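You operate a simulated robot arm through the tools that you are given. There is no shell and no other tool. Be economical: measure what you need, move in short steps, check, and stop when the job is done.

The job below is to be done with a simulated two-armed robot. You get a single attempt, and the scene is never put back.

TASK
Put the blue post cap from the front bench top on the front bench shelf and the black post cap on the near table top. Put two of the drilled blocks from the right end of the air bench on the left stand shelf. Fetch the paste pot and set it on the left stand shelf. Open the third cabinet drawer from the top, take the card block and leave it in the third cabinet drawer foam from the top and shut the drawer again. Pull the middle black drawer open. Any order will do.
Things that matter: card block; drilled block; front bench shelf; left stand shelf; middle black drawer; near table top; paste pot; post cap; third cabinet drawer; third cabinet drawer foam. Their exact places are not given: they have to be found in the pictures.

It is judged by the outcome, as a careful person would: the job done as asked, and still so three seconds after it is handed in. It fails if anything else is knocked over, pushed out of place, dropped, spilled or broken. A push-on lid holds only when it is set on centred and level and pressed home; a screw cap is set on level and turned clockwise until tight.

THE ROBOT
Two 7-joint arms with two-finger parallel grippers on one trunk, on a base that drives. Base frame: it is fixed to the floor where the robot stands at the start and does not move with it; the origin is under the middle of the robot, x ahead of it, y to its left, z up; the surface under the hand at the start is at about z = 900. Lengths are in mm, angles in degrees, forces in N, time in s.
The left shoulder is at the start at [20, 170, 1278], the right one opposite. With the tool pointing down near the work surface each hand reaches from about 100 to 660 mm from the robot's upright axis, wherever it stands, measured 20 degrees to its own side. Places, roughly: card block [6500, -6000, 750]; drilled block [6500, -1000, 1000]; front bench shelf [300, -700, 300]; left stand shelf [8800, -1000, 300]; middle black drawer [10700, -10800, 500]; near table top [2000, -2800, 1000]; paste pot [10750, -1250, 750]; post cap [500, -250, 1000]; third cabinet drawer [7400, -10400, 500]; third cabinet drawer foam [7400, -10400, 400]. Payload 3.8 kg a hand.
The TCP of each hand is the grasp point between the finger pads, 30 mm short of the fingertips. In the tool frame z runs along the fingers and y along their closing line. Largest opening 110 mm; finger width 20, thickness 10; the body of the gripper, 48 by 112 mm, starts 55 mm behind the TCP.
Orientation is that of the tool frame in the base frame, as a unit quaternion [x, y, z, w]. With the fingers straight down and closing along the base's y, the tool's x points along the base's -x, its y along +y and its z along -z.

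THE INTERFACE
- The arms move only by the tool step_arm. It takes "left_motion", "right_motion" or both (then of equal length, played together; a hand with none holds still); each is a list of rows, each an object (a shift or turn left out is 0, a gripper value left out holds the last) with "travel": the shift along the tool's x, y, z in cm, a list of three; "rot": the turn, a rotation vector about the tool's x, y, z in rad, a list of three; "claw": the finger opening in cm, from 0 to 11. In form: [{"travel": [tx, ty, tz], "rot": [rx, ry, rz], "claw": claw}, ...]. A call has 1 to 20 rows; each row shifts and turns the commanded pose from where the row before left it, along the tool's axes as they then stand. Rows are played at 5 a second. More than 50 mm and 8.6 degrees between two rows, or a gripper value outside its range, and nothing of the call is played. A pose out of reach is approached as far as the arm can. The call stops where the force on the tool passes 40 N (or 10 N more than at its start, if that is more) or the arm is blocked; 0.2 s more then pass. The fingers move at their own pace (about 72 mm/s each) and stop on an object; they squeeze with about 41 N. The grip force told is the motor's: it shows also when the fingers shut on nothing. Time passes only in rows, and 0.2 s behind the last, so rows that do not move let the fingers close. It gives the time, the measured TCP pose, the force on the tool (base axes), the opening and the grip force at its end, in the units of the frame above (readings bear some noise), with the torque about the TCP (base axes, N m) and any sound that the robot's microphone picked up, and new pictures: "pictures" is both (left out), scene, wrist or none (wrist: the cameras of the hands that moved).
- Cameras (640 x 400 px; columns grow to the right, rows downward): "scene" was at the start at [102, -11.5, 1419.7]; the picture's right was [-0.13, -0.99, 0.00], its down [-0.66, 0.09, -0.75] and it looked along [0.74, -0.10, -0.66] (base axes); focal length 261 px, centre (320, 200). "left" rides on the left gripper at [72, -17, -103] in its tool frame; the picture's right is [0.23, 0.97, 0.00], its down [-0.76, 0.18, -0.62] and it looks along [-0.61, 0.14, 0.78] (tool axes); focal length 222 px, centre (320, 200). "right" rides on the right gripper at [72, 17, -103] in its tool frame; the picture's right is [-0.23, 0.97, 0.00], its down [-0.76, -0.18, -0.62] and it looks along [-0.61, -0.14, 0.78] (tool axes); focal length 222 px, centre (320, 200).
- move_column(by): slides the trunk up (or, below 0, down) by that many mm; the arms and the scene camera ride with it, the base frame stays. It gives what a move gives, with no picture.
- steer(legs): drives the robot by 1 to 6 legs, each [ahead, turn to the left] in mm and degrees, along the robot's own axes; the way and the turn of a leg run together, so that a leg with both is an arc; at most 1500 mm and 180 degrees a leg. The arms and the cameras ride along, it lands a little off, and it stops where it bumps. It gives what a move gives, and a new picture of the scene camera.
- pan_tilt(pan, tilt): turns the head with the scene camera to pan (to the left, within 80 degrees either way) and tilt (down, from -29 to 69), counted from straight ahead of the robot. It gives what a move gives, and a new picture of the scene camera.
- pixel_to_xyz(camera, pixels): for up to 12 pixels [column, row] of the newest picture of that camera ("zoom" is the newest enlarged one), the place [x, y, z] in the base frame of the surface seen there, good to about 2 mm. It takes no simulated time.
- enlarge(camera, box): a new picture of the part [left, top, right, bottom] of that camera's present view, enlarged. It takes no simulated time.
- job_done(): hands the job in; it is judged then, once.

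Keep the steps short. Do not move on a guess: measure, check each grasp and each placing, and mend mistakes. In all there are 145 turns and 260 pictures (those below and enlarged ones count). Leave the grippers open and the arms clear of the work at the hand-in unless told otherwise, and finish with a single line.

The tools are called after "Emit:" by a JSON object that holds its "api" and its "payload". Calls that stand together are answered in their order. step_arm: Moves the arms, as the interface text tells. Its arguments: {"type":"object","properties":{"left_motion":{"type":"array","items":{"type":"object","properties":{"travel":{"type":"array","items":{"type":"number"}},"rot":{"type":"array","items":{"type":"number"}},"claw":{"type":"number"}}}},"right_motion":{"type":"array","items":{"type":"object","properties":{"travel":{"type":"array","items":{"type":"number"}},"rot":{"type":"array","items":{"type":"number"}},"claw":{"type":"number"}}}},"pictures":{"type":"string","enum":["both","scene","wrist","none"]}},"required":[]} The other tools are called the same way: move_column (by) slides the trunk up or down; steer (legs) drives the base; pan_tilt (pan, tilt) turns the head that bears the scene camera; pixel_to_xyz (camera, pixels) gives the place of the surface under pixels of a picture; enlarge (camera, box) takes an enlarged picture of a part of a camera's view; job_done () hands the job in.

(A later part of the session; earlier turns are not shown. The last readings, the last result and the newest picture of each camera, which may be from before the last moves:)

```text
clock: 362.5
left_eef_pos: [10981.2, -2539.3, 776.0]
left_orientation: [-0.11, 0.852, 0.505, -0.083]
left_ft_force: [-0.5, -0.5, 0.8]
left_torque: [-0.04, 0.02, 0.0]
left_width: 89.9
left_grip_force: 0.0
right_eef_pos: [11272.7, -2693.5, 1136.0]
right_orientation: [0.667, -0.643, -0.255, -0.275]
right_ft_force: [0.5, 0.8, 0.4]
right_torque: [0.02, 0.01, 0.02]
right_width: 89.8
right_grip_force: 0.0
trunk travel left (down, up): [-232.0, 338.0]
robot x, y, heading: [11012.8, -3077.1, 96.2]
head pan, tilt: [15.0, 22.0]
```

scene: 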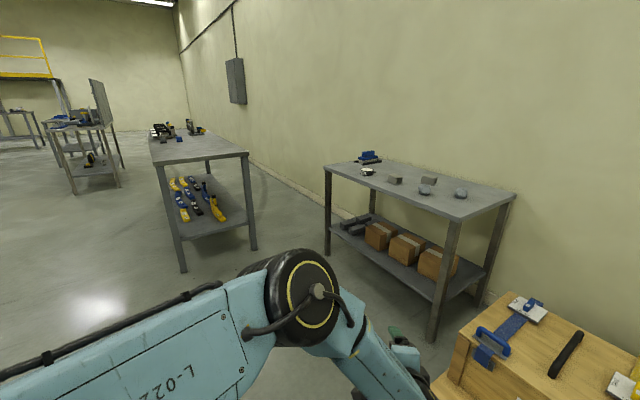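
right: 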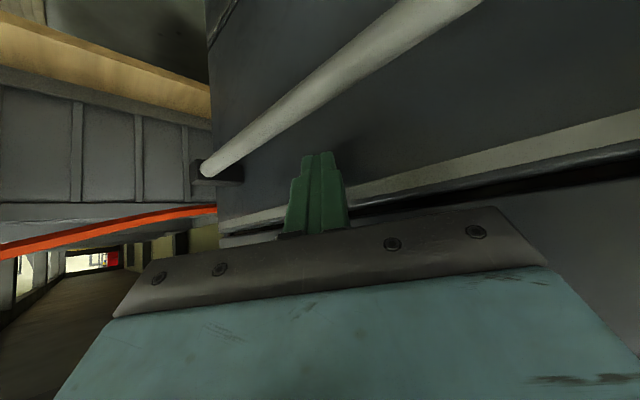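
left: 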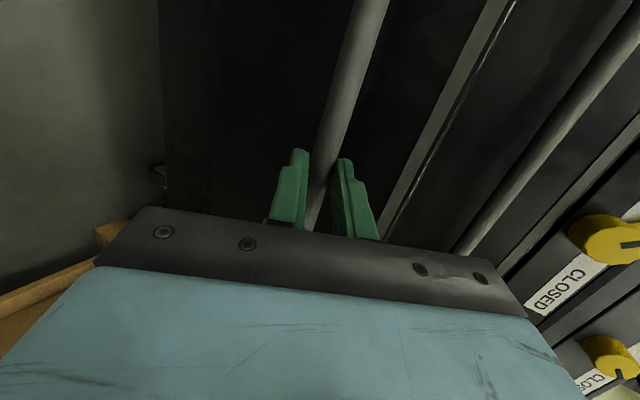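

Emit:
{"api": "enlarge", "payload": {"camera": "scene", "box": [310, 130, 530, 260]}}

Emit:
{"api": "pixel_to_xyz", "payload": {"camera": "scene", "pixels": [[367, 168], [368, 157], [426, 187], [460, 192], [430, 210], [325, 168], [460, 218], [515, 194], [245, 153], [175, 235], [215, 225], [250, 240]]}}

```text
2.91 times, centred on (420, 195) of scene
```

zoom: 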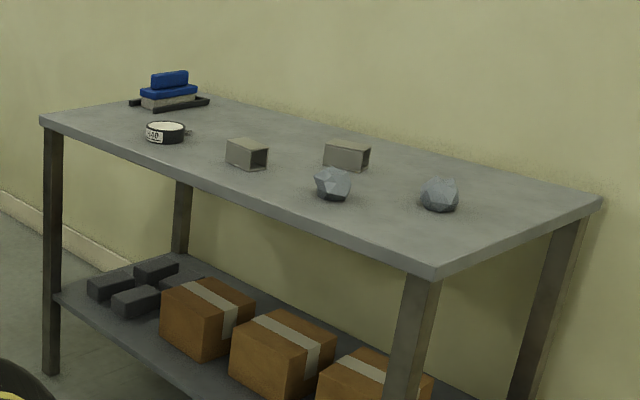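

```text
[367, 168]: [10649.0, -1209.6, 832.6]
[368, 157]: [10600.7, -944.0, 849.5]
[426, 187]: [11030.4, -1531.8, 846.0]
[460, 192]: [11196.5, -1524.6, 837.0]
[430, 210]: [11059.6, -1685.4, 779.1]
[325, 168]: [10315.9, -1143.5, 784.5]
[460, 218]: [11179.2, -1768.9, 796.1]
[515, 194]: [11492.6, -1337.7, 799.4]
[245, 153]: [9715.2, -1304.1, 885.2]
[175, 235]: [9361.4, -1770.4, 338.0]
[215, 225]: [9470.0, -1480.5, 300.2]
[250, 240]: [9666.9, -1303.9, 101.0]
```

The paste pot is the shallow open pot at (10649,-1210), top ~833 on an 800 mm bench. The left stand with the shelf (yellow/blue clamps on it) is just left of it. I raise the trunk so the left hand clears the bench, then drive to face it.

Emit:
{"api": "move_column", "payload": {"by": 190}}

Emit:
{"api": "steer", "payload": {"legs": [[0, 26], [1500, 0], [180, 0], [0, -68]]}}

Emit:
{"api": "pan_tilt", "payload": {"pan": -15, "tilt": 38}}

```text
clock: 364.6
left_eef_pos: [10981.1, -2539.7, 967.3]
left_orientation: [-0.11, 0.851, 0.506, -0.083]
left_ft_force: [-0.6, -0.9, 0.5]
left_torque: [-0.01, 0.04, -0.03]
left_width: 90.0
left_grip_force: 0.0
right_eef_pos: [11273.4, -2693.9, 1325.2]
right_orientation: [0.667, -0.644, -0.255, -0.274]
right_ft_force: [-0.1, -0.6, 0.1]
right_torque: [-0.01, -0.01, 0.0]
right_width: 90.0
right_grip_force: 0.1
trunk travel left (down, up): [-422.0, 148.0]
robot x, y, heading: [11012.0, -3077.5, 96.0]
head pan, tilt: [15.0, 22.0]
```

```text
clock: 377.4
left_eef_pos: [10464.6, -1228.6, 967.0]
left_orientation: [0.207, 0.833, 0.502, 0.107]
left_ft_force: [0.4, 0.9, 0.0]
left_torque: [-0.01, -0.01, 0.01]
left_width: 90.0
left_grip_force: 0.0
right_eef_pos: [10573.7, -1538.9, 1326.3]
right_orientation: [-0.387, 0.843, 0.138, 0.348]
right_ft_force: [-0.1, -0.6, 0.0]
right_torque: [-0.02, 0.05, -0.02]
right_width: 90.2
right_grip_force: 0.1
trunk travel left (down, up): [-422.0, 148.0]
robot x, y, heading: [10121.2, -1642.4, 53.2]
head pan, tilt: [15.0, 22.0]
```

scene: 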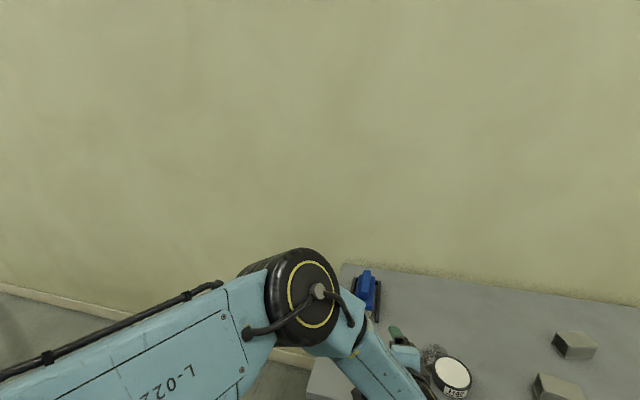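

```text
clock: 378.4
left_eef_pos: [10463.8, -1229.8, 967.7]
left_orientation: [0.208, 0.833, 0.501, 0.106]
left_ft_force: [0.7, -0.3, -0.4]
left_torque: [-0.02, 0.02, 0.01]
left_width: 89.8
left_grip_force: 0.0
right_eef_pos: [10574.9, -1540.5, 1325.6]
right_orientation: [-0.387, 0.842, 0.138, 0.348]
right_ft_force: [0.0, 0.0, -0.4]
right_torque: [-0.03, 0.0, 0.0]
right_width: 90.1
right_grip_force: 0.0
trunk travel left (down, up): [-422.0, 148.0]
robot x, y, heading: [10120.9, -1640.9, 53.3]
head pan, tilt: [-15.0, 38.0]
```

scene: 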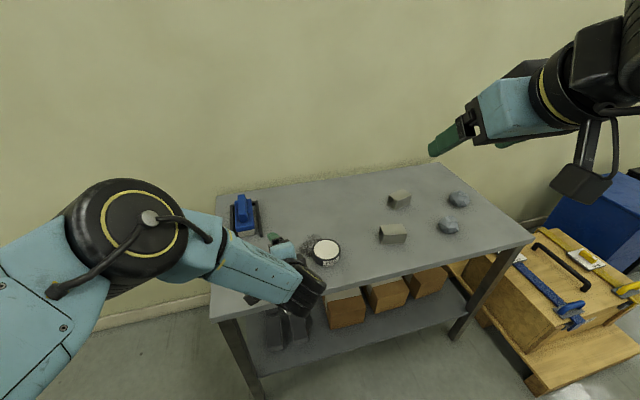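

Emit:
{"api": "pixel_to_xyz", "payload": {"camera": "scene", "pixels": [[327, 248], [314, 250], [340, 250], [327, 262], [327, 240], [310, 265], [345, 270]]}}

Emit:
{"api": "enlarge", "payload": {"camera": "scene", "box": [270, 220, 390, 295]}}

```text
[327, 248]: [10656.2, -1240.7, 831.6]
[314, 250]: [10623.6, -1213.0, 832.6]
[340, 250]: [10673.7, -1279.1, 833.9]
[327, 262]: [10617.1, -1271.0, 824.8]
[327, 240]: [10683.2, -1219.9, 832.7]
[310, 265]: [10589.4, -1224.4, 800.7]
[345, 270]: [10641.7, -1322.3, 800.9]
```

```text
5.33 times, centred on (330, 258) of scene
```

zoom: 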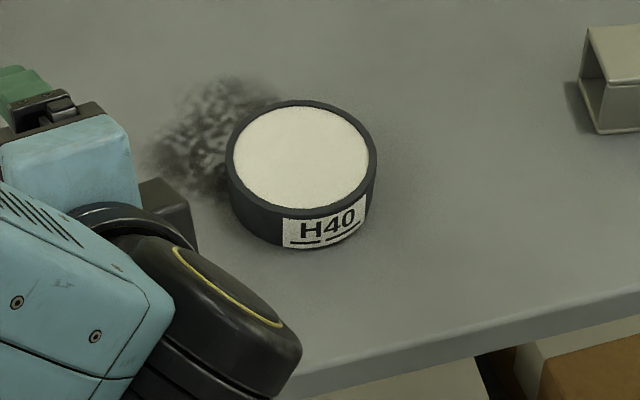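

Pot centre (10650,-1245), Ø≈85. Moving the leaning right hand to ~9 cm above it (left hand backs away), opening to 110.

Emit:
{"api": "step_arm", "payload": {"right_motion": [{"travel": [0.94, 1.36, 4.2], "claw": 11}, {"travel": [0.94, 1.36, 4.2]}, {"travel": [0.94, 1.36, 4.2]}, {"travel": [0.94, 1.36, 4.2]}, {"travel": [0.94, 1.36, 4.2]}, {"travel": [0.94, 1.36, 4.2]}, {"travel": [0.94, 1.36, 4.2]}, {"travel": [0.94, 1.36, 4.2]}, {"travel": [0.94, 1.36, 4.2]}, {"travel": [0.94, 1.36, 4.2]}, {"travel": [0.94, 1.36, 4.2]}, {}], "left_motion": [{"travel": [0, 0.5, -1.4]}, {"travel": [0, 0.5, -1.4]}, {"travel": [0, 0.5, -1.4]}, {"travel": [0, 0.5, -1.4]}, {"travel": [0, 0.5, -1.4]}, {"travel": [0, 0.5, -1.4]}, {"travel": [0, 0.5, -1.4]}, {"travel": [0, 0.5, -1.4]}, {"travel": [0, 0.5, -1.4]}, {"travel": [0, 0.5, -1.4]}, {"travel": [0, 0.5, -1.4]}, {}], "pictures": "both"}}

```text
clock: 381.0
left_eef_pos: [10418.0, -1328.6, 1088.6]
left_orientation: [0.208, 0.833, 0.501, 0.107]
left_ft_force: [0.1, 0.1, -0.1]
left_torque: [-0.01, -0.04, 0.01]
left_width: 90.1
left_grip_force: 0.1
right_eef_pos: [10636.3, -1266.5, 916.0]
right_orientation: [-0.387, 0.842, 0.138, 0.348]
right_ft_force: [-0.3, 0.6, -0.5]
right_torque: [0.02, 0.01, 0.0]
right_width: 110.2
right_grip_force: 0.1
trunk travel left (down, up): [-422.0, 148.0]
robot x, y, heading: [10117.9, -1641.0, 53.5]
head pan, tilt: [-15.0, 38.0]
```

scene: 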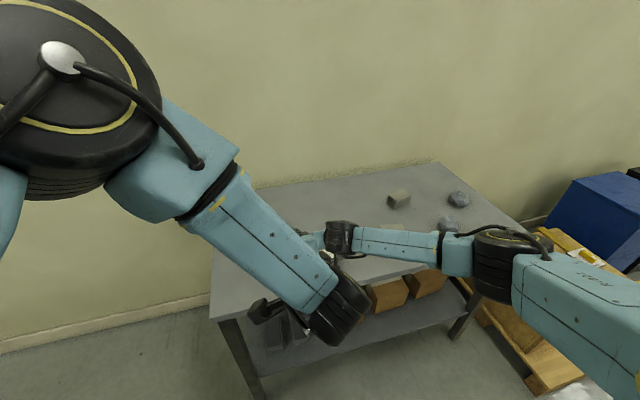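
right: 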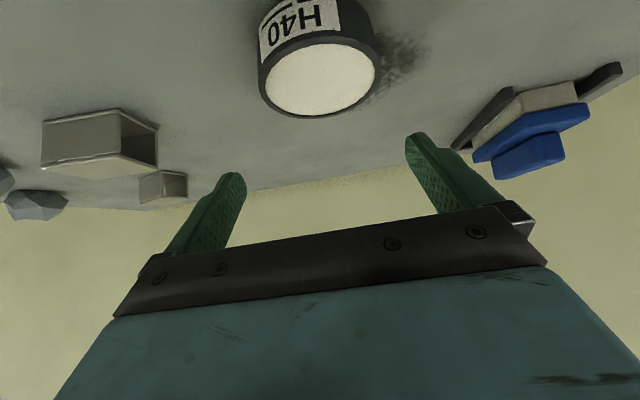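
left: 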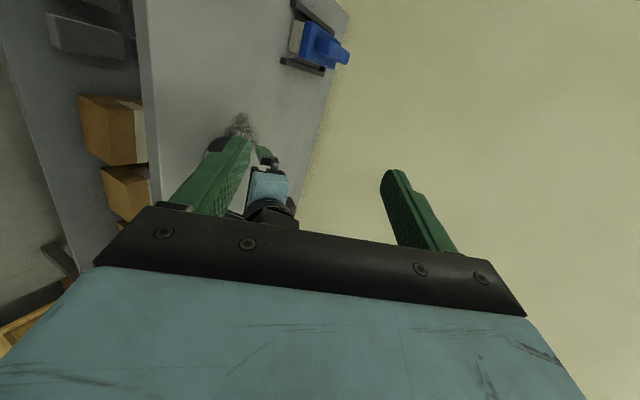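

Emit:
{"api": "pixel_to_xyz", "payload": {"camera": "right", "pixels": [[320, 78], [266, 87], [375, 67], [325, 113], [314, 42]]}}

```text
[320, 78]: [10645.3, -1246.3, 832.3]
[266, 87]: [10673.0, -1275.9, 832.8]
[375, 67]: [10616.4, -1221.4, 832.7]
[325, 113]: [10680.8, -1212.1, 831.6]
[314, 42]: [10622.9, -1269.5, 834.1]
```

Emit:
{"api": "step_arm", "payload": {"right_motion": [{"travel": [1.3, 0.66, 1.6]}, {"travel": [1.3, 0, 1.6]}, {"travel": [1.3, 0, 1.6]}, {"travel": [1.3, 0, 1.6]}, {}, {"claw": 0}, {"claw": 0}, {"claw": 0}], "pictures": "wrist"}}

```text
clock: 382.8
left_eef_pos: [10417.8, -1328.5, 1088.0]
left_orientation: [0.207, 0.833, 0.501, 0.107]
left_ft_force: [0.3, -0.2, 0.1]
left_torque: [-0.04, -0.02, 0.0]
left_width: 90.1
left_grip_force: 0.1
right_eef_pos: [10638.0, -1258.2, 834.5]
right_orientation: [-0.387, 0.843, 0.137, 0.348]
right_ft_force: [-0.8, -0.1, 0.2]
right_torque: [0.18, 0.09, 0.05]
right_width: 89.6
right_grip_force: 40.8
trunk travel left (down, up): [-422.0, 148.0]
robot x, y, heading: [10121.7, -1641.7, 53.3]
head pan, tilt: [-15.0, 38.0]
```

right: 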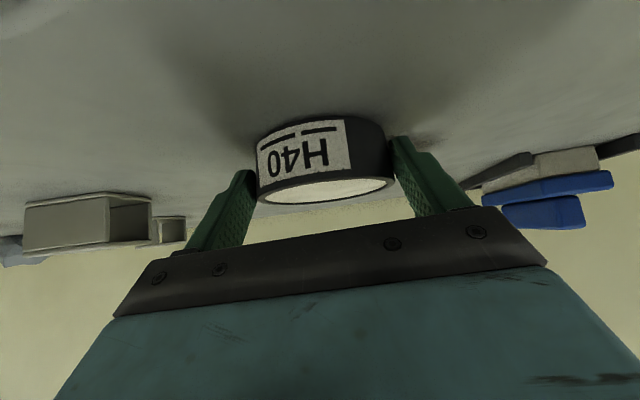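

Gripped (89.6 mm). Lift 12 cm straight up and check, then retract.

Emit:
{"api": "step_arm", "payload": {"right_motion": [{"travel": [-1.4, 0, -1.43]}, {"travel": [-2.78, 0, -2.87]}, {"travel": [-2.78, 0, -2.87]}, {"travel": [-2.78, 0, -2.87]}, {"travel": [2.87, 0, -2.78]}, {"travel": [2.87, 0, -2.78]}, {"travel": [2.87, 0, -2.78]}, {"travel": [2.87, 0, -2.78]}, {}], "pictures": "wrist"}}

Emit:
{"api": "steer", "payload": {"legs": [[-460, 0], [0, 90.5], [-150, 0]]}}

Emit:
{"api": "pan_tilt", "payload": {"pan": 0, "tilt": 45}}

```text
clock: 384.8
left_eef_pos: [10419.3, -1328.4, 1087.8]
left_orientation: [0.207, 0.833, 0.501, 0.107]
left_ft_force: [-0.3, 0.2, -0.5]
left_torque: [-0.02, 0.0, 0.02]
left_width: 90.2
left_grip_force: 0.1
right_eef_pos: [10528.2, -1375.3, 972.3]
right_orientation: [-0.387, 0.842, 0.137, 0.349]
right_ft_force: [0.2, 0.5, -4.9]
right_torque: [-0.06, 0.09, 0.0]
right_width: 89.4
right_grip_force: 41.2
trunk travel left (down, up): [-422.0, 148.0]
robot x, y, heading: [10119.9, -1642.8, 53.5]
head pan, tilt: [-15.0, 38.0]
```

right: 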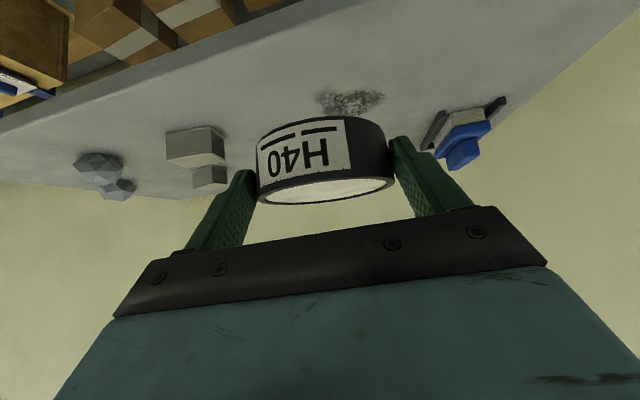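

```text
clock: 392.3
left_eef_pos: [9651.7, -1803.7, 1088.5]
left_orientation: [-0.448, 0.732, 0.429, -0.282]
left_ft_force: [-0.1, -0.6, 0.1]
left_torque: [0.01, -0.01, 0.03]
left_width: 90.1
left_grip_force: 0.1
right_eef_pos: [9696.5, -1691.7, 971.5]
right_orientation: [0.872, -0.314, -0.345, -0.146]
right_ft_force: [-0.8, 0.8, -5.0]
right_torque: [-0.09, -0.09, 0.0]
right_width: 89.8
right_grip_force: 40.7
trunk travel left (down, up): [-422.0, 148.0]
robot x, y, heading: [9971.9, -2093.3, 144.2]
head pan, tilt: [-15.0, 38.0]
```

scene: 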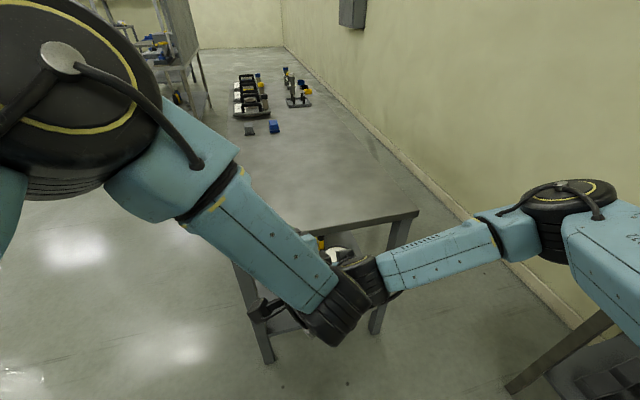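

```text
clock: 393.1
left_eef_pos: [9651.3, -1803.1, 1088.2]
left_orientation: [-0.448, 0.732, 0.428, -0.283]
left_ft_force: [0.1, 0.3, 0.2]
left_torque: [0.01, -0.01, -0.01]
left_width: 90.0
left_grip_force: 0.1
right_eef_pos: [9695.6, -1691.9, 972.1]
right_orientation: [0.872, -0.315, -0.344, -0.146]
right_ft_force: [0.5, 0.4, -4.3]
right_torque: [-0.11, -0.08, -0.03]
right_width: 89.7
right_grip_force: 41.3
trunk travel left (down, up): [-422.0, 148.0]
robot x, y, heading: [9973.7, -2097.3, 144.3]
head pan, tilt: [0.0, 45.0]
```

scene: 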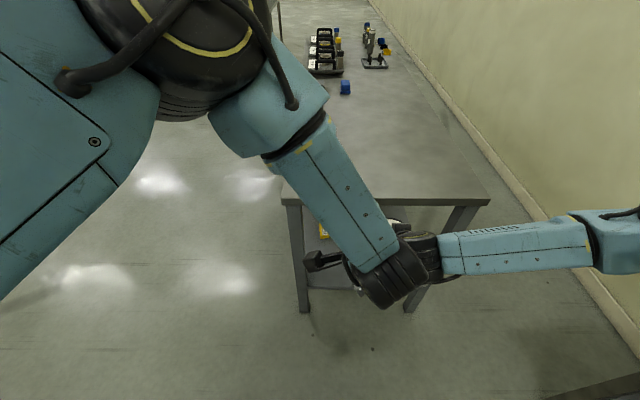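

Emit:
{"api": "step_arm", "payload": {"left_motion": [{"travel": [4.5, 0, 0]}, {"travel": [4.5, 0, 0]}, {"travel": [4.5, 0, 0]}, {"travel": [4.5, 0, 0]}, {"travel": [4.5, 0, 0]}, {}], "pictures": "none"}}

Emit:
{"api": "move_column", "payload": {"by": -418}}

Emit:
{"api": "pan_tilt", "payload": {"pan": -5, "tilt": 30}}

```text
clock: 394.5
left_eef_pos: [9552.4, -2004.6, 1095.2]
left_orientation: [-0.447, 0.732, 0.429, -0.284]
left_ft_force: [-0.5, 0.5, -1.1]
left_torque: [-0.02, -0.01, 0.0]
left_width: 90.3
left_grip_force: 0.1
right_eef_pos: [9696.8, -1689.6, 972.5]
right_orientation: [0.872, -0.315, -0.345, -0.146]
right_ft_force: [0.4, 0.8, -5.5]
right_torque: [-0.07, -0.09, -0.01]
right_width: 89.7
right_grip_force: 40.7
trunk travel left (down, up): [-422.0, 148.0]
robot x, y, heading: [9972.9, -2094.9, 144.2]
head pan, tilt: [0.0, 45.0]
```

```text
refused: -418 is not a number from -400 to 400
```

```text
clock: 395.3
left_eef_pos: [9552.3, -2004.0, 1094.2]
left_orientation: [-0.448, 0.732, 0.428, -0.282]
left_ft_force: [0.2, 0.7, 0.0]
left_torque: [0.02, -0.02, 0.01]
left_width: 90.2
left_grip_force: 0.1
right_eef_pos: [9695.1, -1692.5, 971.7]
right_orientation: [0.872, -0.314, -0.345, -0.146]
right_ft_force: [-0.1, 0.4, -5.7]
right_torque: [-0.09, -0.09, 0.02]
right_width: 89.6
right_grip_force: 41.0
trunk travel left (down, up): [-422.0, 148.0]
robot x, y, heading: [9972.1, -2095.6, 144.5]
head pan, tilt: [-5.0, 30.0]
```

scene: 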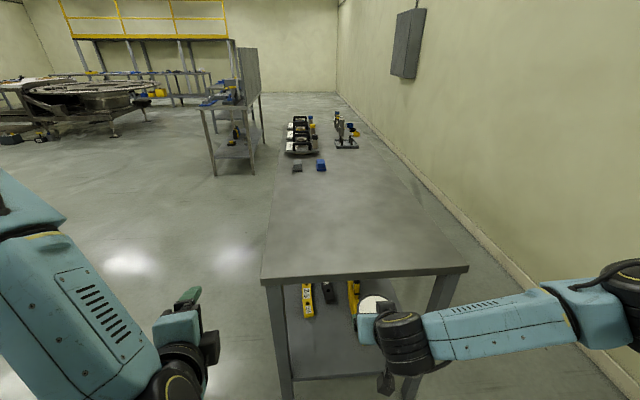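

Emit:
{"api": "pixel_to_xyz", "payload": {"camera": "scene", "pixels": [[308, 318], [330, 302], [325, 340], [325, 372], [352, 318], [340, 376], [280, 350], [437, 310], [275, 280], [460, 271]]}}

Emit:
{"api": "move_column", "payload": {"by": -400}}

```text
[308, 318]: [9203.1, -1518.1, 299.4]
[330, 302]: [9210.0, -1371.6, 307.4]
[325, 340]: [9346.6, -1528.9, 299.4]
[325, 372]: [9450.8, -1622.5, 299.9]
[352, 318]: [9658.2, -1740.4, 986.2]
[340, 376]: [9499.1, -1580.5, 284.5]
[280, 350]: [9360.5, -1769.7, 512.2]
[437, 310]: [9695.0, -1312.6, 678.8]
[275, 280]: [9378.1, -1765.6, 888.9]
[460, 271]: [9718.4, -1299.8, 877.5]
```

```text
clock: 399.1
left_eef_pos: [9551.5, -2004.1, 693.9]
left_orientation: [-0.447, 0.733, 0.428, -0.282]
left_ft_force: [0.0, -0.7, 0.1]
left_torque: [-0.01, 0.02, -0.01]
left_width: 90.3
left_grip_force: 0.1
right_eef_pos: [9695.6, -1693.3, 572.7]
right_orientation: [0.872, -0.314, -0.346, -0.146]
right_ft_force: [-0.7, -0.1, -4.9]
right_torque: [-0.09, -0.09, -0.01]
right_width: 90.0
right_grip_force: 41.0
trunk travel left (down, up): [-22.0, 548.0]
robot x, y, heading: [9971.5, -2095.8, 144.4]
head pan, tilt: [-5.0, 30.0]
```

Free shelf strip between the end edge (n≈8620) and the clamps. I drive 185 mm in, extend and lower toward the shelf.

Emit:
{"api": "steer", "payload": {"legs": [[185, 0]]}}

Emit:
{"api": "step_arm", "payload": {"right_motion": [{"travel": [-2.75, 0, 2.66]}, {"travel": [-2.75, 0, 2.66]}, {"travel": [-2.75, 0, 2.66]}, {"travel": [3.05, 0, 3.15]}, {"travel": [3.05, 0, 3.15]}, {"travel": [3.05, 0, 3.15]}, {"travel": [3.05, 0, 3.15]}, {}], "pictures": "both"}}

```text
clock: 400.6
left_eef_pos: [9401.8, -1894.9, 694.3]
left_orientation: [-0.447, 0.733, 0.429, -0.282]
left_ft_force: [0.7, -0.3, 0.3]
left_torque: [0.0, 0.04, 0.0]
left_width: 89.8
left_grip_force: 0.2
right_eef_pos: [9544.9, -1582.8, 572.8]
right_orientation: [0.872, -0.316, -0.345, -0.146]
right_ft_force: [-0.1, 0.1, -5.3]
right_torque: [-0.1, -0.09, -0.05]
right_width: 89.6
right_grip_force: 41.2
trunk travel left (down, up): [-22.0, 548.0]
robot x, y, heading: [9820.0, -1989.3, 144.3]
head pan, tilt: [-5.0, 30.0]
```

scene: 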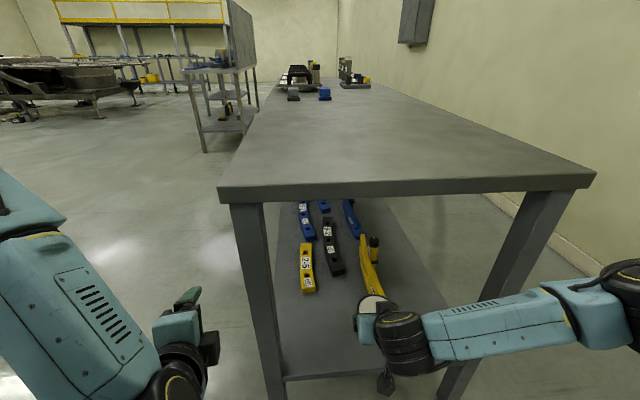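

```text
clock: 402.4
left_eef_pos: [9400.1, -1894.9, 694.1]
left_orientation: [-0.448, 0.733, 0.428, -0.282]
left_ft_force: [0.1, 0.5, 0.0]
left_torque: [-0.02, 0.02, 0.02]
left_width: 89.8
left_grip_force: 0.1
right_eef_pos: [9461.1, -1502.4, 396.9]
right_orientation: [0.872, -0.316, -0.344, -0.148]
right_ft_force: [0.0, -0.6, -4.5]
right_torque: [-0.08, -0.06, 0.0]
right_width: 89.8
right_grip_force: 40.7
trunk travel left (down, up): [-22.0, 548.0]
robot x, y, heading: [9817.9, -1988.5, 144.1]
head pan, tilt: [-5.0, 30.0]
```

scene: 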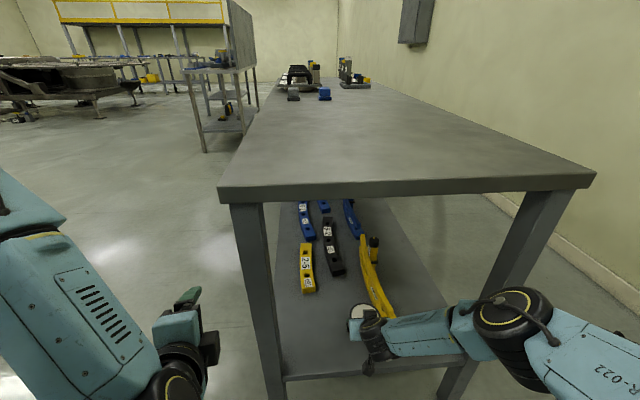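
right: 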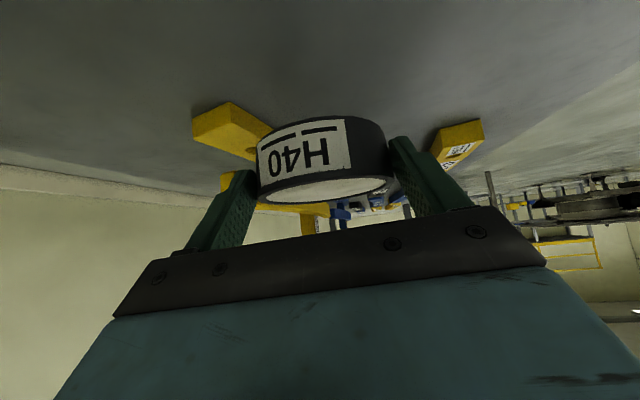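

Emit:
{"api": "pixel_to_xyz", "payload": {"camera": "right", "pixels": [[230, 110], [196, 125], [245, 150], [300, 60], [445, 135], [265, 122]]}}

```text
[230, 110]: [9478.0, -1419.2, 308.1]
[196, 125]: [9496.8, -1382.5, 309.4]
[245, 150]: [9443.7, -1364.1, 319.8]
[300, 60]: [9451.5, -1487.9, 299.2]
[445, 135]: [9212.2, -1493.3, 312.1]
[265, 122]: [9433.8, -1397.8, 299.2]
```

Emit:
{"api": "step_arm", "payload": {"right_motion": [{"travel": [0, 2.2, 0]}, {"travel": [1.9, 0, 1.97]}, {"travel": [1.9, 0, 1.97]}, {"travel": [0.28, 0, 0.29]}, {"travel": [0.21, 0, 0.22]}, {}], "pictures": "none"}}

```text
clock: 403.9
left_eef_pos: [9401.7, -1894.7, 694.1]
left_orientation: [-0.448, 0.733, 0.428, -0.281]
left_ft_force: [-0.1, -0.2, -1.0]
left_torque: [-0.01, -0.03, 0.0]
left_width: 90.0
left_grip_force: 0.0
right_eef_pos: [9452.6, -1515.7, 338.9]
right_orientation: [0.872, -0.316, -0.344, -0.146]
right_ft_force: [-0.3, -0.2, -4.4]
right_torque: [-0.06, -0.12, 0.01]
right_width: 89.8
right_grip_force: 41.7
right hand out of reach, approached as far as the arm can: row 4
trunk travel left (down, up): [-22.0, 548.0]
robot x, y, heading: [9819.4, -1986.2, 144.1]
head pan, tilt: [-5.0, 30.0]
```

Emit:
{"api": "move_column", "payload": {"by": -5}}

```text
clock: 404.4
left_eef_pos: [9401.8, -1894.5, 689.0]
left_orientation: [-0.447, 0.732, 0.429, -0.282]
left_ft_force: [0.0, 0.0, 0.1]
left_torque: [-0.01, 0.04, 0.0]
left_width: 90.1
left_grip_force: 0.2
right_eef_pos: [9451.4, -1516.6, 335.5]
right_orientation: [0.871, -0.316, -0.345, -0.147]
right_ft_force: [-1.1, -0.7, 4.8]
right_torque: [-0.28, 0.4, 0.01]
right_width: 89.9
right_grip_force: 41.6
trunk travel left (down, up): [-17.0, 553.0]
robot x, y, heading: [9818.5, -1985.2, 144.2]
head pan, tilt: [-5.0, 30.0]
```

Contact. Opening a little and withdrawing along the fingers.

Emit:
{"api": "step_arm", "payload": {"right_motion": [{"claw": 10.2}, {"claw": 10.2}, {"travel": [0, 0, -2]}, {"travel": [0, 0, -3]}, {"travel": [0, 0, -4]}, {"travel": [0, 0, -4]}, {}], "pictures": "wrist"}}

```text
clock: 406.0
left_eef_pos: [9401.2, -1893.9, 689.1]
left_orientation: [-0.448, 0.732, 0.429, -0.282]
left_ft_force: [-0.9, -0.3, 0.7]
left_torque: [0.0, 0.0, 0.02]
left_width: 90.0
left_grip_force: 0.0
right_eef_pos: [9518.6, -1577.7, 428.3]
right_orientation: [0.872, -0.316, -0.345, -0.146]
right_ft_force: [0.3, 0.5, 0.2]
right_torque: [0.0, 0.01, -0.01]
right_width: 101.9
right_grip_force: 0.0
trunk travel left (down, up): [-17.0, 553.0]
robot x, y, heading: [9816.3, -1986.9, 144.2]
head pan, tilt: [-5.0, 30.0]
```

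right: 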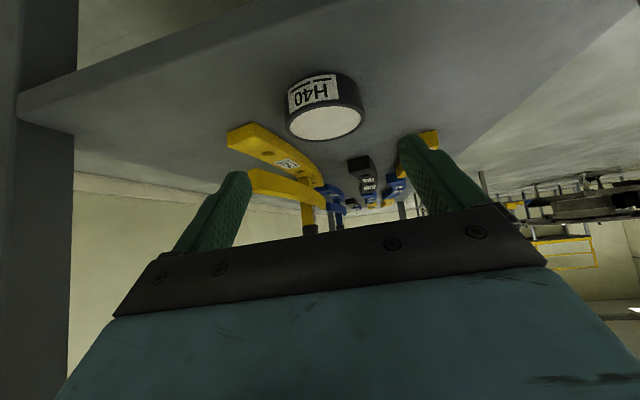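

The pot stands on the shelf upright. I measure the air bench seen at (220,80), then back out and raise the trunk.

Emit:
{"api": "pixel_to_xyz", "payload": {"camera": "scene", "pixels": [[206, 150], [243, 132], [215, 70], [240, 70], [190, 72], [226, 100], [221, 58], [100, 120], [140, 92], [240, 45]]}}

Emit:
{"api": "steer", "payload": {"legs": [[-350, 0]]}}

Emit:
{"api": "move_column", "payload": {"by": 370}}

```text
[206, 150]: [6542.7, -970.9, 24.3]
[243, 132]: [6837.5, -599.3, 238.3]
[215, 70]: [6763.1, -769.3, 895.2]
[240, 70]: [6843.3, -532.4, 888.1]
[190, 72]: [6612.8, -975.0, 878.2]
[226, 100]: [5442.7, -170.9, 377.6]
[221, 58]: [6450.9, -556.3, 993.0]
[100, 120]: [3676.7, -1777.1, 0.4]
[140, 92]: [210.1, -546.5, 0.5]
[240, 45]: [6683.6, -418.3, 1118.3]
```

```text
clock: 408.3
left_eef_pos: [9685.5, -2099.8, 689.8]
left_orientation: [-0.447, 0.732, 0.429, -0.282]
left_ft_force: [0.5, -0.7, 0.3]
left_torque: [0.01, 0.03, 0.02]
left_width: 89.8
left_grip_force: 0.1
right_eef_pos: [9801.4, -1784.6, 427.7]
right_orientation: [0.872, -0.316, -0.344, -0.147]
right_ft_force: [-0.6, 0.4, -0.2]
right_torque: [0.01, 0.01, 0.0]
right_width: 101.9
right_grip_force: 0.1
trunk travel left (down, up): [-17.0, 553.0]
robot x, y, heading: [10102.1, -2190.3, 144.0]
head pan, tilt: [-5.0, 30.0]
```

scene: 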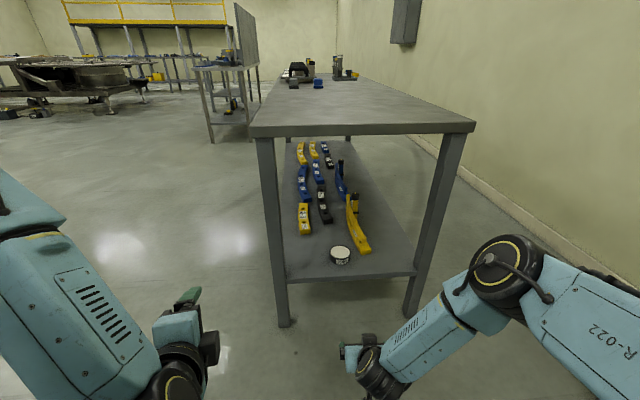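

```text
clock: 411.8
left_eef_pos: [9684.7, -2099.8, 1060.0]
left_orientation: [-0.447, 0.732, 0.429, -0.282]
left_ft_force: [0.3, 0.7, 0.3]
left_torque: [-0.01, 0.0, -0.02]
left_width: 89.8
left_grip_force: 0.1
right_eef_pos: [9801.2, -1783.9, 797.9]
right_orientation: [0.872, -0.315, -0.345, -0.146]
right_ft_force: [-0.4, -1.5, 1.0]
right_torque: [-0.02, -0.02, 0.0]
right_width: 102.1
right_grip_force: 0.1
trunk travel left (down, up): [-387.0, 183.0]
robot x, y, heading: [10104.0, -2194.5, 144.1]
head pan, tilt: [-5.0, 30.0]
```

Emit:
{"api": "steer", "payload": {"legs": [[0, 72.2], [896, 0], [0, -71.5], [1500, 0], [900, 0]]}}

Emit:
{"api": "pan_tilt", "payload": {"pan": 0, "tilt": 28}}

```text
clock: 434.1
left_eef_pos: [6988.9, -1271.9, 1059.0]
left_orientation: [-0.454, 0.728, 0.426, -0.287]
left_ft_force: [-0.6, -0.1, -0.8]
left_torque: [0.03, -0.02, 0.0]
left_width: 90.0
left_grip_force: 0.0
right_eef_pos: [7098.6, -953.2, 795.9]
right_orientation: [0.875, -0.307, -0.346, -0.143]
right_ft_force: [0.1, -1.2, 0.5]
right_torque: [0.01, 0.0, -0.01]
right_width: 101.9
right_grip_force: 0.1
trunk travel left (down, up): [-387.0, 183.0]
robot x, y, heading: [7405.9, -1356.7, 145.5]
head pan, tilt: [-5.0, 30.0]
```

scene: 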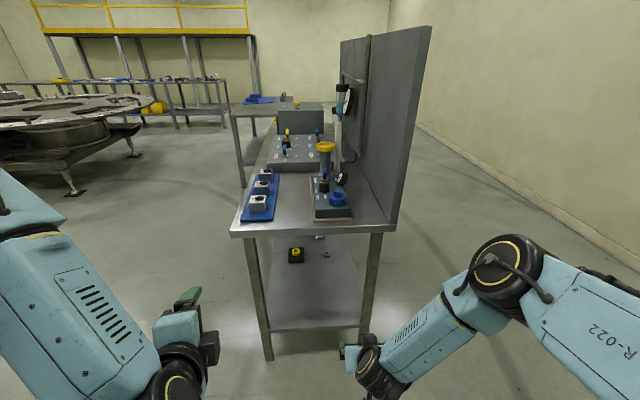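

```text
clock: 434.8
left_eef_pos: [6988.5, -1272.0, 1059.8]
left_orientation: [-0.454, 0.728, 0.427, -0.286]
left_ft_force: [-0.4, 0.1, 0.2]
left_torque: [0.0, 0.0, 0.02]
left_width: 90.0
left_grip_force: 0.0
right_eef_pos: [7099.9, -953.8, 796.9]
right_orientation: [0.874, -0.308, -0.347, -0.143]
right_ft_force: [-0.7, -0.5, -0.8]
right_torque: [0.04, 0.03, -0.03]
right_width: 102.1
right_grip_force: 0.0
trunk travel left (down, up): [-387.0, 183.0]
robot x, y, heading: [7405.7, -1355.8, 145.3]
head pan, tilt: [0.0, 28.0]
```

scene: 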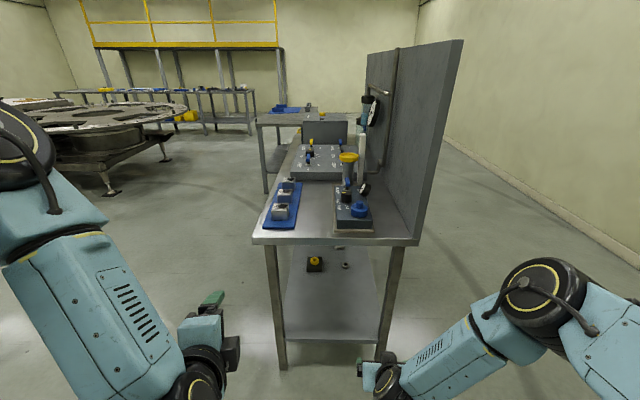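

Three metal drilled blocks sit in a blue tray at (283,200). Zooming and measuring.

Emit:
{"api": "enlarge", "payload": {"camera": "scene", "box": [240, 160, 400, 260]}}

Emit:
{"api": "pixel_to_xyz", "payload": {"camera": "zoom", "pixels": [[160, 188], [140, 190], [185, 190], [162, 215], [180, 132], [178, 147], [190, 105], [120, 250], [215, 240], [90, 310], [170, 75], [430, 190]]}}

```text
4.00 times, centred on (320, 210) of scene
```

zoom: 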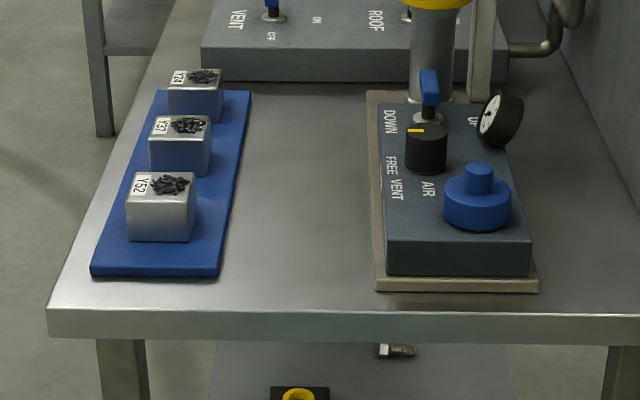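

```text
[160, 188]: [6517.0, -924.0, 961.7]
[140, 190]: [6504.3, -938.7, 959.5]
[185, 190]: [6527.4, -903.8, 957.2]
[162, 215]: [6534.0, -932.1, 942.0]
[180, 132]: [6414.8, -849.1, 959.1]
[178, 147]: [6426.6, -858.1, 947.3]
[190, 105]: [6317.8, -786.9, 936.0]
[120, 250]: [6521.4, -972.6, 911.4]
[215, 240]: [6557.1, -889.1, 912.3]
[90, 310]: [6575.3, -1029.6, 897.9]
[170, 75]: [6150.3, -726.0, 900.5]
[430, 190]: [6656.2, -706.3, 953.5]
```

Blocks (≈60 mm wide, top z≈960) at (6513,-921) and (6411,-846) on a blue mat. I'll raise the trunk, line the robot up with the tray, and roll the left hand back to the leaning grasp pose.

Emit:
{"api": "move_column", "payload": {"by": 180}}

Emit:
{"api": "steer", "payload": {"legs": [[0, 21.7], [440, 0], [0, -23]]}}

Emit:
{"api": "step_arm", "payload": {"left_motion": [{"rot": [0, 0, -0.143]}, {"rot": [0, 0, -0.143]}, {"rot": [0, 0, -0.143]}, {"rot": [0, 0, -0.143]}, {"rot": [0, 0, -0.143]}, {"rot": [0, 0, -0.143]}, {"rot": [0, 0, -0.143]}, {"rot": [0, 0, -0.143]}, {"rot": [0, 0, -0.143]}, {"rot": [0, 0, -0.143]}, {"rot": [0, 0, -0.143]}, {"rot": [0, 0.12, 0]}, {"rot": [0, 0.12, 0]}, {"rot": [0, 0.12, 0]}, {}], "pictures": "scene"}}

```text
clock: 436.8
left_eef_pos: [6987.2, -1272.0, 1238.3]
left_orientation: [-0.454, 0.728, 0.426, -0.286]
left_ft_force: [-0.1, -0.6, 0.4]
left_torque: [0.01, 0.03, 0.0]
left_width: 89.7
left_grip_force: 0.1
right_eef_pos: [7099.0, -954.3, 976.9]
right_orientation: [0.875, -0.308, -0.346, -0.143]
right_ft_force: [-0.3, -0.2, -0.1]
right_torque: [-0.01, -0.01, 0.0]
right_width: 102.1
right_grip_force: 0.1
trunk travel left (down, up): [-567.0, 3.0]
robot x, y, heading: [7406.1, -1357.4, 145.3]
head pan, tilt: [0.0, 28.0]
```

```text
clock: 441.8
left_eef_pos: [6561.9, -1165.7, 1239.4]
left_orientation: [-0.446, 0.733, 0.43, -0.281]
left_ft_force: [-0.3, -0.2, -0.5]
left_torque: [-0.04, 0.05, 0.01]
left_width: 90.1
left_grip_force: 0.1
right_eef_pos: [6679.4, -848.8, 977.8]
right_orientation: [0.871, -0.317, -0.345, -0.147]
right_ft_force: [-0.3, -0.2, 0.3]
right_torque: [0.01, -0.03, -0.01]
right_width: 102.1
right_grip_force: 0.1
trunk travel left (down, up): [-567.0, 3.0]
robot x, y, heading: [6980.0, -1261.5, 143.9]
head pan, tilt: [0.0, 28.0]
```

scene: 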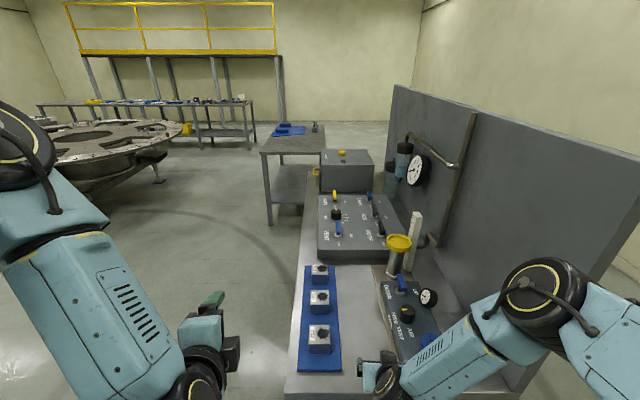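

```text
clock: 445.0
left_eef_pos: [6562.7, -1165.0, 1238.7]
left_orientation: [0.911, -0.218, -0.343, -0.066]
left_ft_force: [0.9, 0.6, 0.3]
left_torque: [0.0, 0.01, 0.0]
left_width: 90.0
left_grip_force: 0.1
right_eef_pos: [6680.9, -850.5, 976.9]
right_orientation: [0.872, -0.316, -0.344, -0.146]
right_ft_force: [0.5, -0.7, 0.0]
right_torque: [0.03, -0.01, 0.01]
right_width: 102.2
right_grip_force: 0.0
trunk travel left (down, up): [-567.0, 3.0]
robot x, y, heading: [6980.7, -1256.8, 144.0]
head pan, tilt: [0.0, 28.0]
```

scene: 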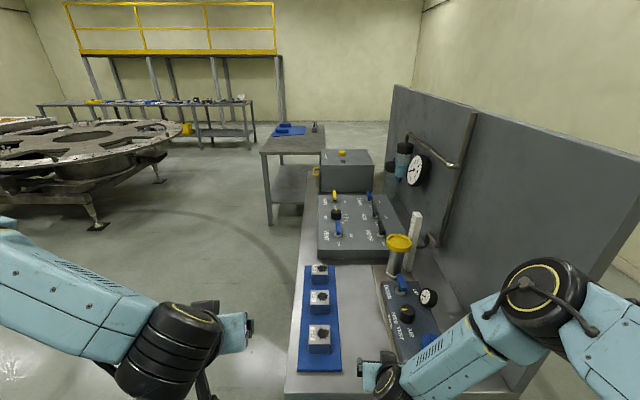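

Emit:
{"api": "enlarge", "payload": {"camera": "scene", "box": [280, 250, 360, 380]}}

Emit:
{"api": "pixel_to_xyz", "payload": {"camera": "scene", "pixels": [[319, 331], [308, 334], [331, 334], [319, 325], [319, 341], [319, 350], [319, 295], [309, 298], [330, 298], [319, 303], [319, 313], [345, 380]]}}

```text
3.08 times, centred on (320, 315) of scene
```

zoom: 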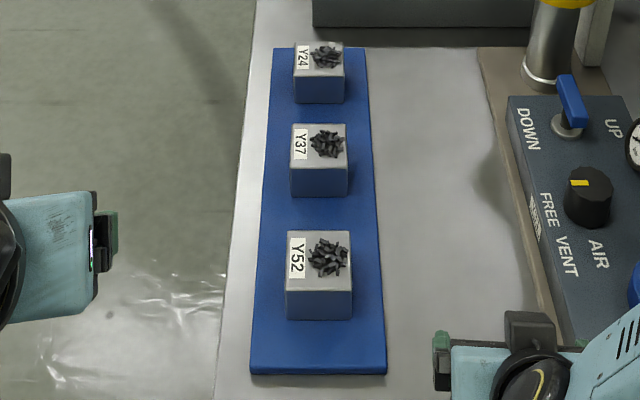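

```text
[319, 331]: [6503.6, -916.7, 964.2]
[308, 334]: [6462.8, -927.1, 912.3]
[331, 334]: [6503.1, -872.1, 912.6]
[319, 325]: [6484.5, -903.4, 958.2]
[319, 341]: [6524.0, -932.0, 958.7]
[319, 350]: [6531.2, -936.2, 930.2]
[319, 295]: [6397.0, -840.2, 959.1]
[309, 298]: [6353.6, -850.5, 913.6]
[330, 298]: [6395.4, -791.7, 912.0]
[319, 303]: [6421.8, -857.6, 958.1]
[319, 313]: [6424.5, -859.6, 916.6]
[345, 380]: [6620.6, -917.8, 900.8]
```

Emit:
{"api": "step_arm", "payload": {"left_motion": [{"rot": [0.065, 0, 0.076]}, {"rot": [0.065, 0, 0.076]}, {"travel": [-0.04, -2.1, 3.35]}, {"travel": [-0.04, -2.1, 3.35]}, {"travel": [-0.04, -2.1, 3.35]}, {"travel": [-0.04, -2.1, 3.35]}, {"travel": [-0.04, -2.1, 3.35]}, {"travel": [-0.04, -2.1, 3.35]}, {"travel": [-0.04, -2.1, 3.35]}, {"travel": [-0.04, -2.1, 3.35]}, {}], "right_motion": [{"travel": [0, -1, -3.5]}, {"travel": [0, -1, -3.5]}, {"travel": [0, -1, -3.5]}, {"travel": [0, -1, -3.5]}, {"travel": [0, -1, 0]}, {}, {}, {}, {}, {}, {}], "pictures": "wrist"}}

```text
clock: 447.4
left_eef_pos: [6520.5, -930.8, 1033.8]
left_orientation: [0.885, -0.309, -0.333, -0.1]
left_ft_force: [-0.2, 0.4, 0.0]
left_torque: [0.02, -0.01, -0.01]
left_width: 89.7
left_grip_force: 0.1
right_eef_pos: [6764.5, -888.2, 1091.3]
right_orientation: [0.872, -0.318, -0.342, -0.149]
right_ft_force: [0.4, -0.3, -0.1]
right_torque: [0.07, 0.02, -0.02]
right_width: 102.2
right_grip_force: 0.2
right hand out of reach, approached as far as the arm can: row 2, 3, 4, 5
trunk travel left (down, up): [-567.0, 3.0]
robot x, y, heading: [6980.5, -1256.4, 144.0]
head pan, tilt: [0.0, 28.0]
```

right: 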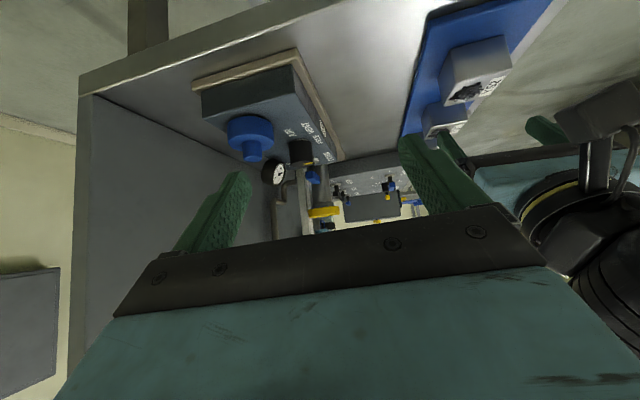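
left: 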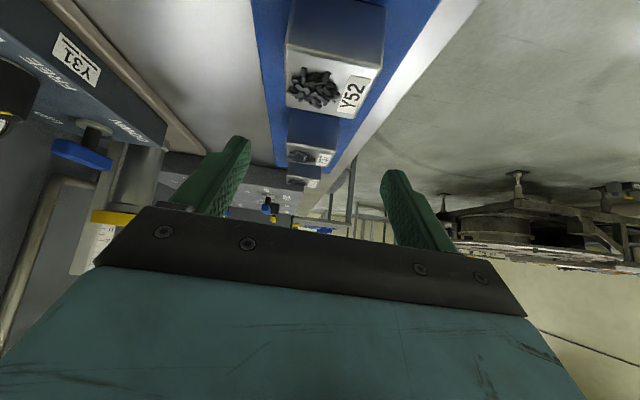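

Emit:
{"api": "pixel_to_xyz", "payload": {"camera": "left", "pixels": [[325, 85], [291, 75], [377, 85], [290, 100], [350, 115], [335, 60], [335, 25]]}}

```text
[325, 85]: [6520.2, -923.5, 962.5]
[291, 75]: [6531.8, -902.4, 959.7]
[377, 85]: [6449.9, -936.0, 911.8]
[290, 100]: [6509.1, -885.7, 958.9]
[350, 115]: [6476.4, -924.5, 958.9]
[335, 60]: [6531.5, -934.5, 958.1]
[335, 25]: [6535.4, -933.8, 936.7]
```

Emit:
{"api": "step_arm", "payload": {"left_motion": [{"travel": [1.75, -0.25, 2.2]}, {"travel": [1.75, 0, 2.2]}, {"travel": [1.7, 0, 2.2]}, {}, {"claw": 0}, {"claw": 0}, {"claw": 0}, {"claw": 0}], "pictures": "wrist"}}

```text
clock: 449.2
left_eef_pos: [6517.4, -926.1, 948.7]
left_orientation: [0.885, -0.308, -0.334, -0.1]
left_ft_force: [1.0, 0.0, -0.4]
left_torque: [0.01, -0.11, 0.0]
left_width: 60.3
left_grip_force: 40.9
right_eef_pos: [6764.8, -886.8, 1091.1]
right_orientation: [0.871, -0.318, -0.342, -0.149]
right_ft_force: [-0.2, 0.1, 0.3]
right_torque: [-0.01, 0.0, 0.01]
right_width: 102.2
right_grip_force: 0.2
trunk travel left (down, up): [-567.0, 3.0]
robot x, y, heading: [6978.0, -1257.7, 144.0]
head pan, tilt: [0.0, 28.0]
```

left: 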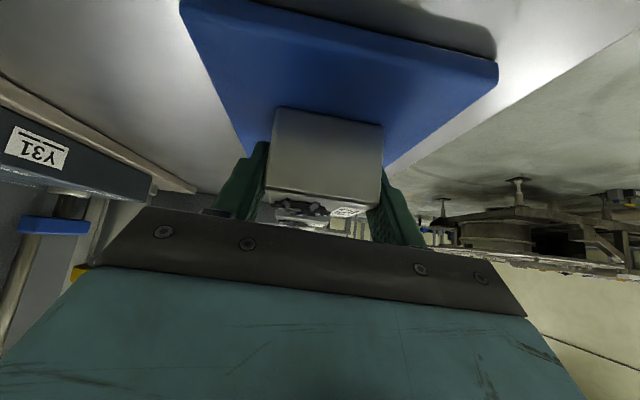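

Gripped (60 mm). I lift it, retract left, square the right hand, and drive 130 mm in for the second block.

Emit:
{"api": "step_arm", "payload": {"left_motion": [{"travel": [-1.31, 0, -1.51]}, {"travel": [-2.62, 0, -3.02]}, {"travel": [-2.62, 0, -3.02]}, {"travel": [-2.62, 0, -3.02]}, {"travel": [2.6, 2.5, -2.3]}, {"travel": [2.6, 2.5, -2.3]}, {"travel": [2.6, 2.5, -2.3]}, {"travel": [2.6, 2.5, -2.3]}, {"travel": [2.6, 2.5, -2.3]}, {"travel": [2.6, 2.5, -2.3]}, {}], "right_motion": [{"rot": [-0.092, 0, -0.095]}, {}, {}, {}, {}, {}, {}, {}, {}, {}, {}], "pictures": "none"}}

Emit:
{"api": "steer", "payload": {"legs": [[130, 0]]}}

Emit:
{"api": "step_arm", "payload": {"right_motion": [{"travel": [-1.54, 2.98, 2.65]}, {"travel": [-1.54, 2.98, 2.65]}, {"travel": [-1.54, 2.98, 2.65]}, {"travel": [-1.54, 2.98, 2.65]}, {"travel": [-1.54, 2.98, 2.65]}, {"travel": [-1.54, 2.98, 2.65]}, {}], "pictures": "both"}}

```text
clock: 451.6
left_eef_pos: [6591.5, -1166.2, 1098.6]
left_orientation: [0.887, -0.307, -0.331, -0.097]
left_ft_force: [-0.7, -0.2, -3.4]
left_torque: [-0.05, -0.02, 0.0]
left_width: 60.3
left_grip_force: 40.9
left hand out of reach, approached as far as the arm can: row 10
right_eef_pos: [6741.6, -902.2, 1106.9]
right_orientation: [0.892, -0.262, -0.344, -0.128]
right_ft_force: [-0.4, -0.7, 0.3]
right_torque: [0.0, -0.04, 0.01]
right_width: 102.2
right_grip_force: 0.0
right hand out of reach, approached as far as the arm can: row 1
trunk travel left (down, up): [-567.0, 3.0]
robot x, y, heading: [6982.2, -1257.7, 144.2]
head pan, tilt: [0.0, 28.0]
```

```text
clock: 452.9
left_eef_pos: [6487.6, -1088.3, 1100.6]
left_orientation: [0.886, -0.308, -0.332, -0.097]
left_ft_force: [0.2, 0.7, -3.2]
left_torque: [-0.03, -0.04, -0.04]
left_width: 60.4
left_grip_force: 40.8
right_eef_pos: [6639.9, -824.7, 1105.5]
right_orientation: [0.892, -0.263, -0.345, -0.127]
right_ft_force: [-0.3, -0.4, 0.1]
right_torque: [0.01, -0.01, -0.02]
right_width: 102.1
right_grip_force: 0.0
trunk travel left (down, up): [-567.0, 3.0]
robot x, y, heading: [6875.4, -1183.4, 143.4]
head pan, tilt: [0.0, 28.0]
```

scene: 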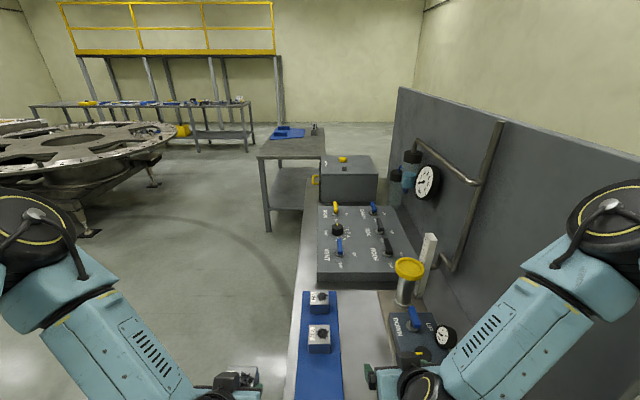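

```text
clock: 454.5
left_eef_pos: [6488.4, -1087.1, 1099.0]
left_orientation: [0.886, -0.309, -0.333, -0.097]
left_ft_force: [-0.2, 0.3, -4.1]
left_torque: [-0.04, -0.05, 0.02]
left_width: 60.1
left_grip_force: 41.2
right_eef_pos: [6396.8, -871.2, 1045.8]
right_orientation: [0.892, -0.263, -0.344, -0.127]
right_ft_force: [0.4, 0.2, -0.3]
right_torque: [0.02, 0.01, 0.02]
right_width: 101.9
right_grip_force: 0.2
trunk travel left (down, up): [-567.0, 3.0]
robot x, y, heading: [6876.5, -1182.9, 143.8]
head pan, tilt: [0.0, 28.0]
```

scene: 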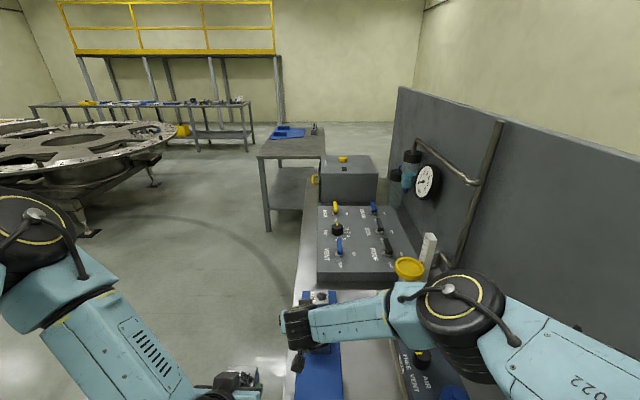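
right: 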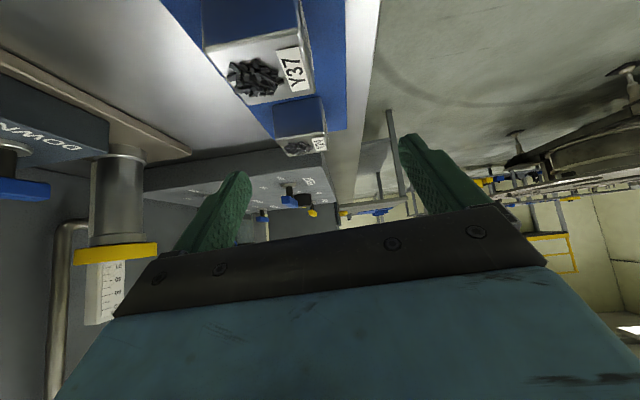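

Emit:
{"api": "pixel_to_xyz", "payload": {"camera": "right", "pixels": [[262, 70], [222, 70], [310, 65], [240, 95], [290, 92], [250, 42]]}}

Emit:
{"api": "pixel_to_xyz", "payload": {"camera": "scene", "pixels": [[410, 262], [428, 238], [405, 275], [370, 310], [350, 325], [410, 300], [440, 345]]}}

```text
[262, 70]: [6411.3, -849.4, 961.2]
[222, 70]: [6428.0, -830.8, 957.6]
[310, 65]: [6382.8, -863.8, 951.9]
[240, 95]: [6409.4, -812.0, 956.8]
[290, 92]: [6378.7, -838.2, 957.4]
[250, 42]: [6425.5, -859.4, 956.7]
```

```text
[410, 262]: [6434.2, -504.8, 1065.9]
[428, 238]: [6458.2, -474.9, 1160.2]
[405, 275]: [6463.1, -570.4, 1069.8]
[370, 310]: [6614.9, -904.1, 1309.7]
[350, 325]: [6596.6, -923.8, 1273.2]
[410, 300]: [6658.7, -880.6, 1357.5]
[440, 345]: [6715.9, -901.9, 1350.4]
```

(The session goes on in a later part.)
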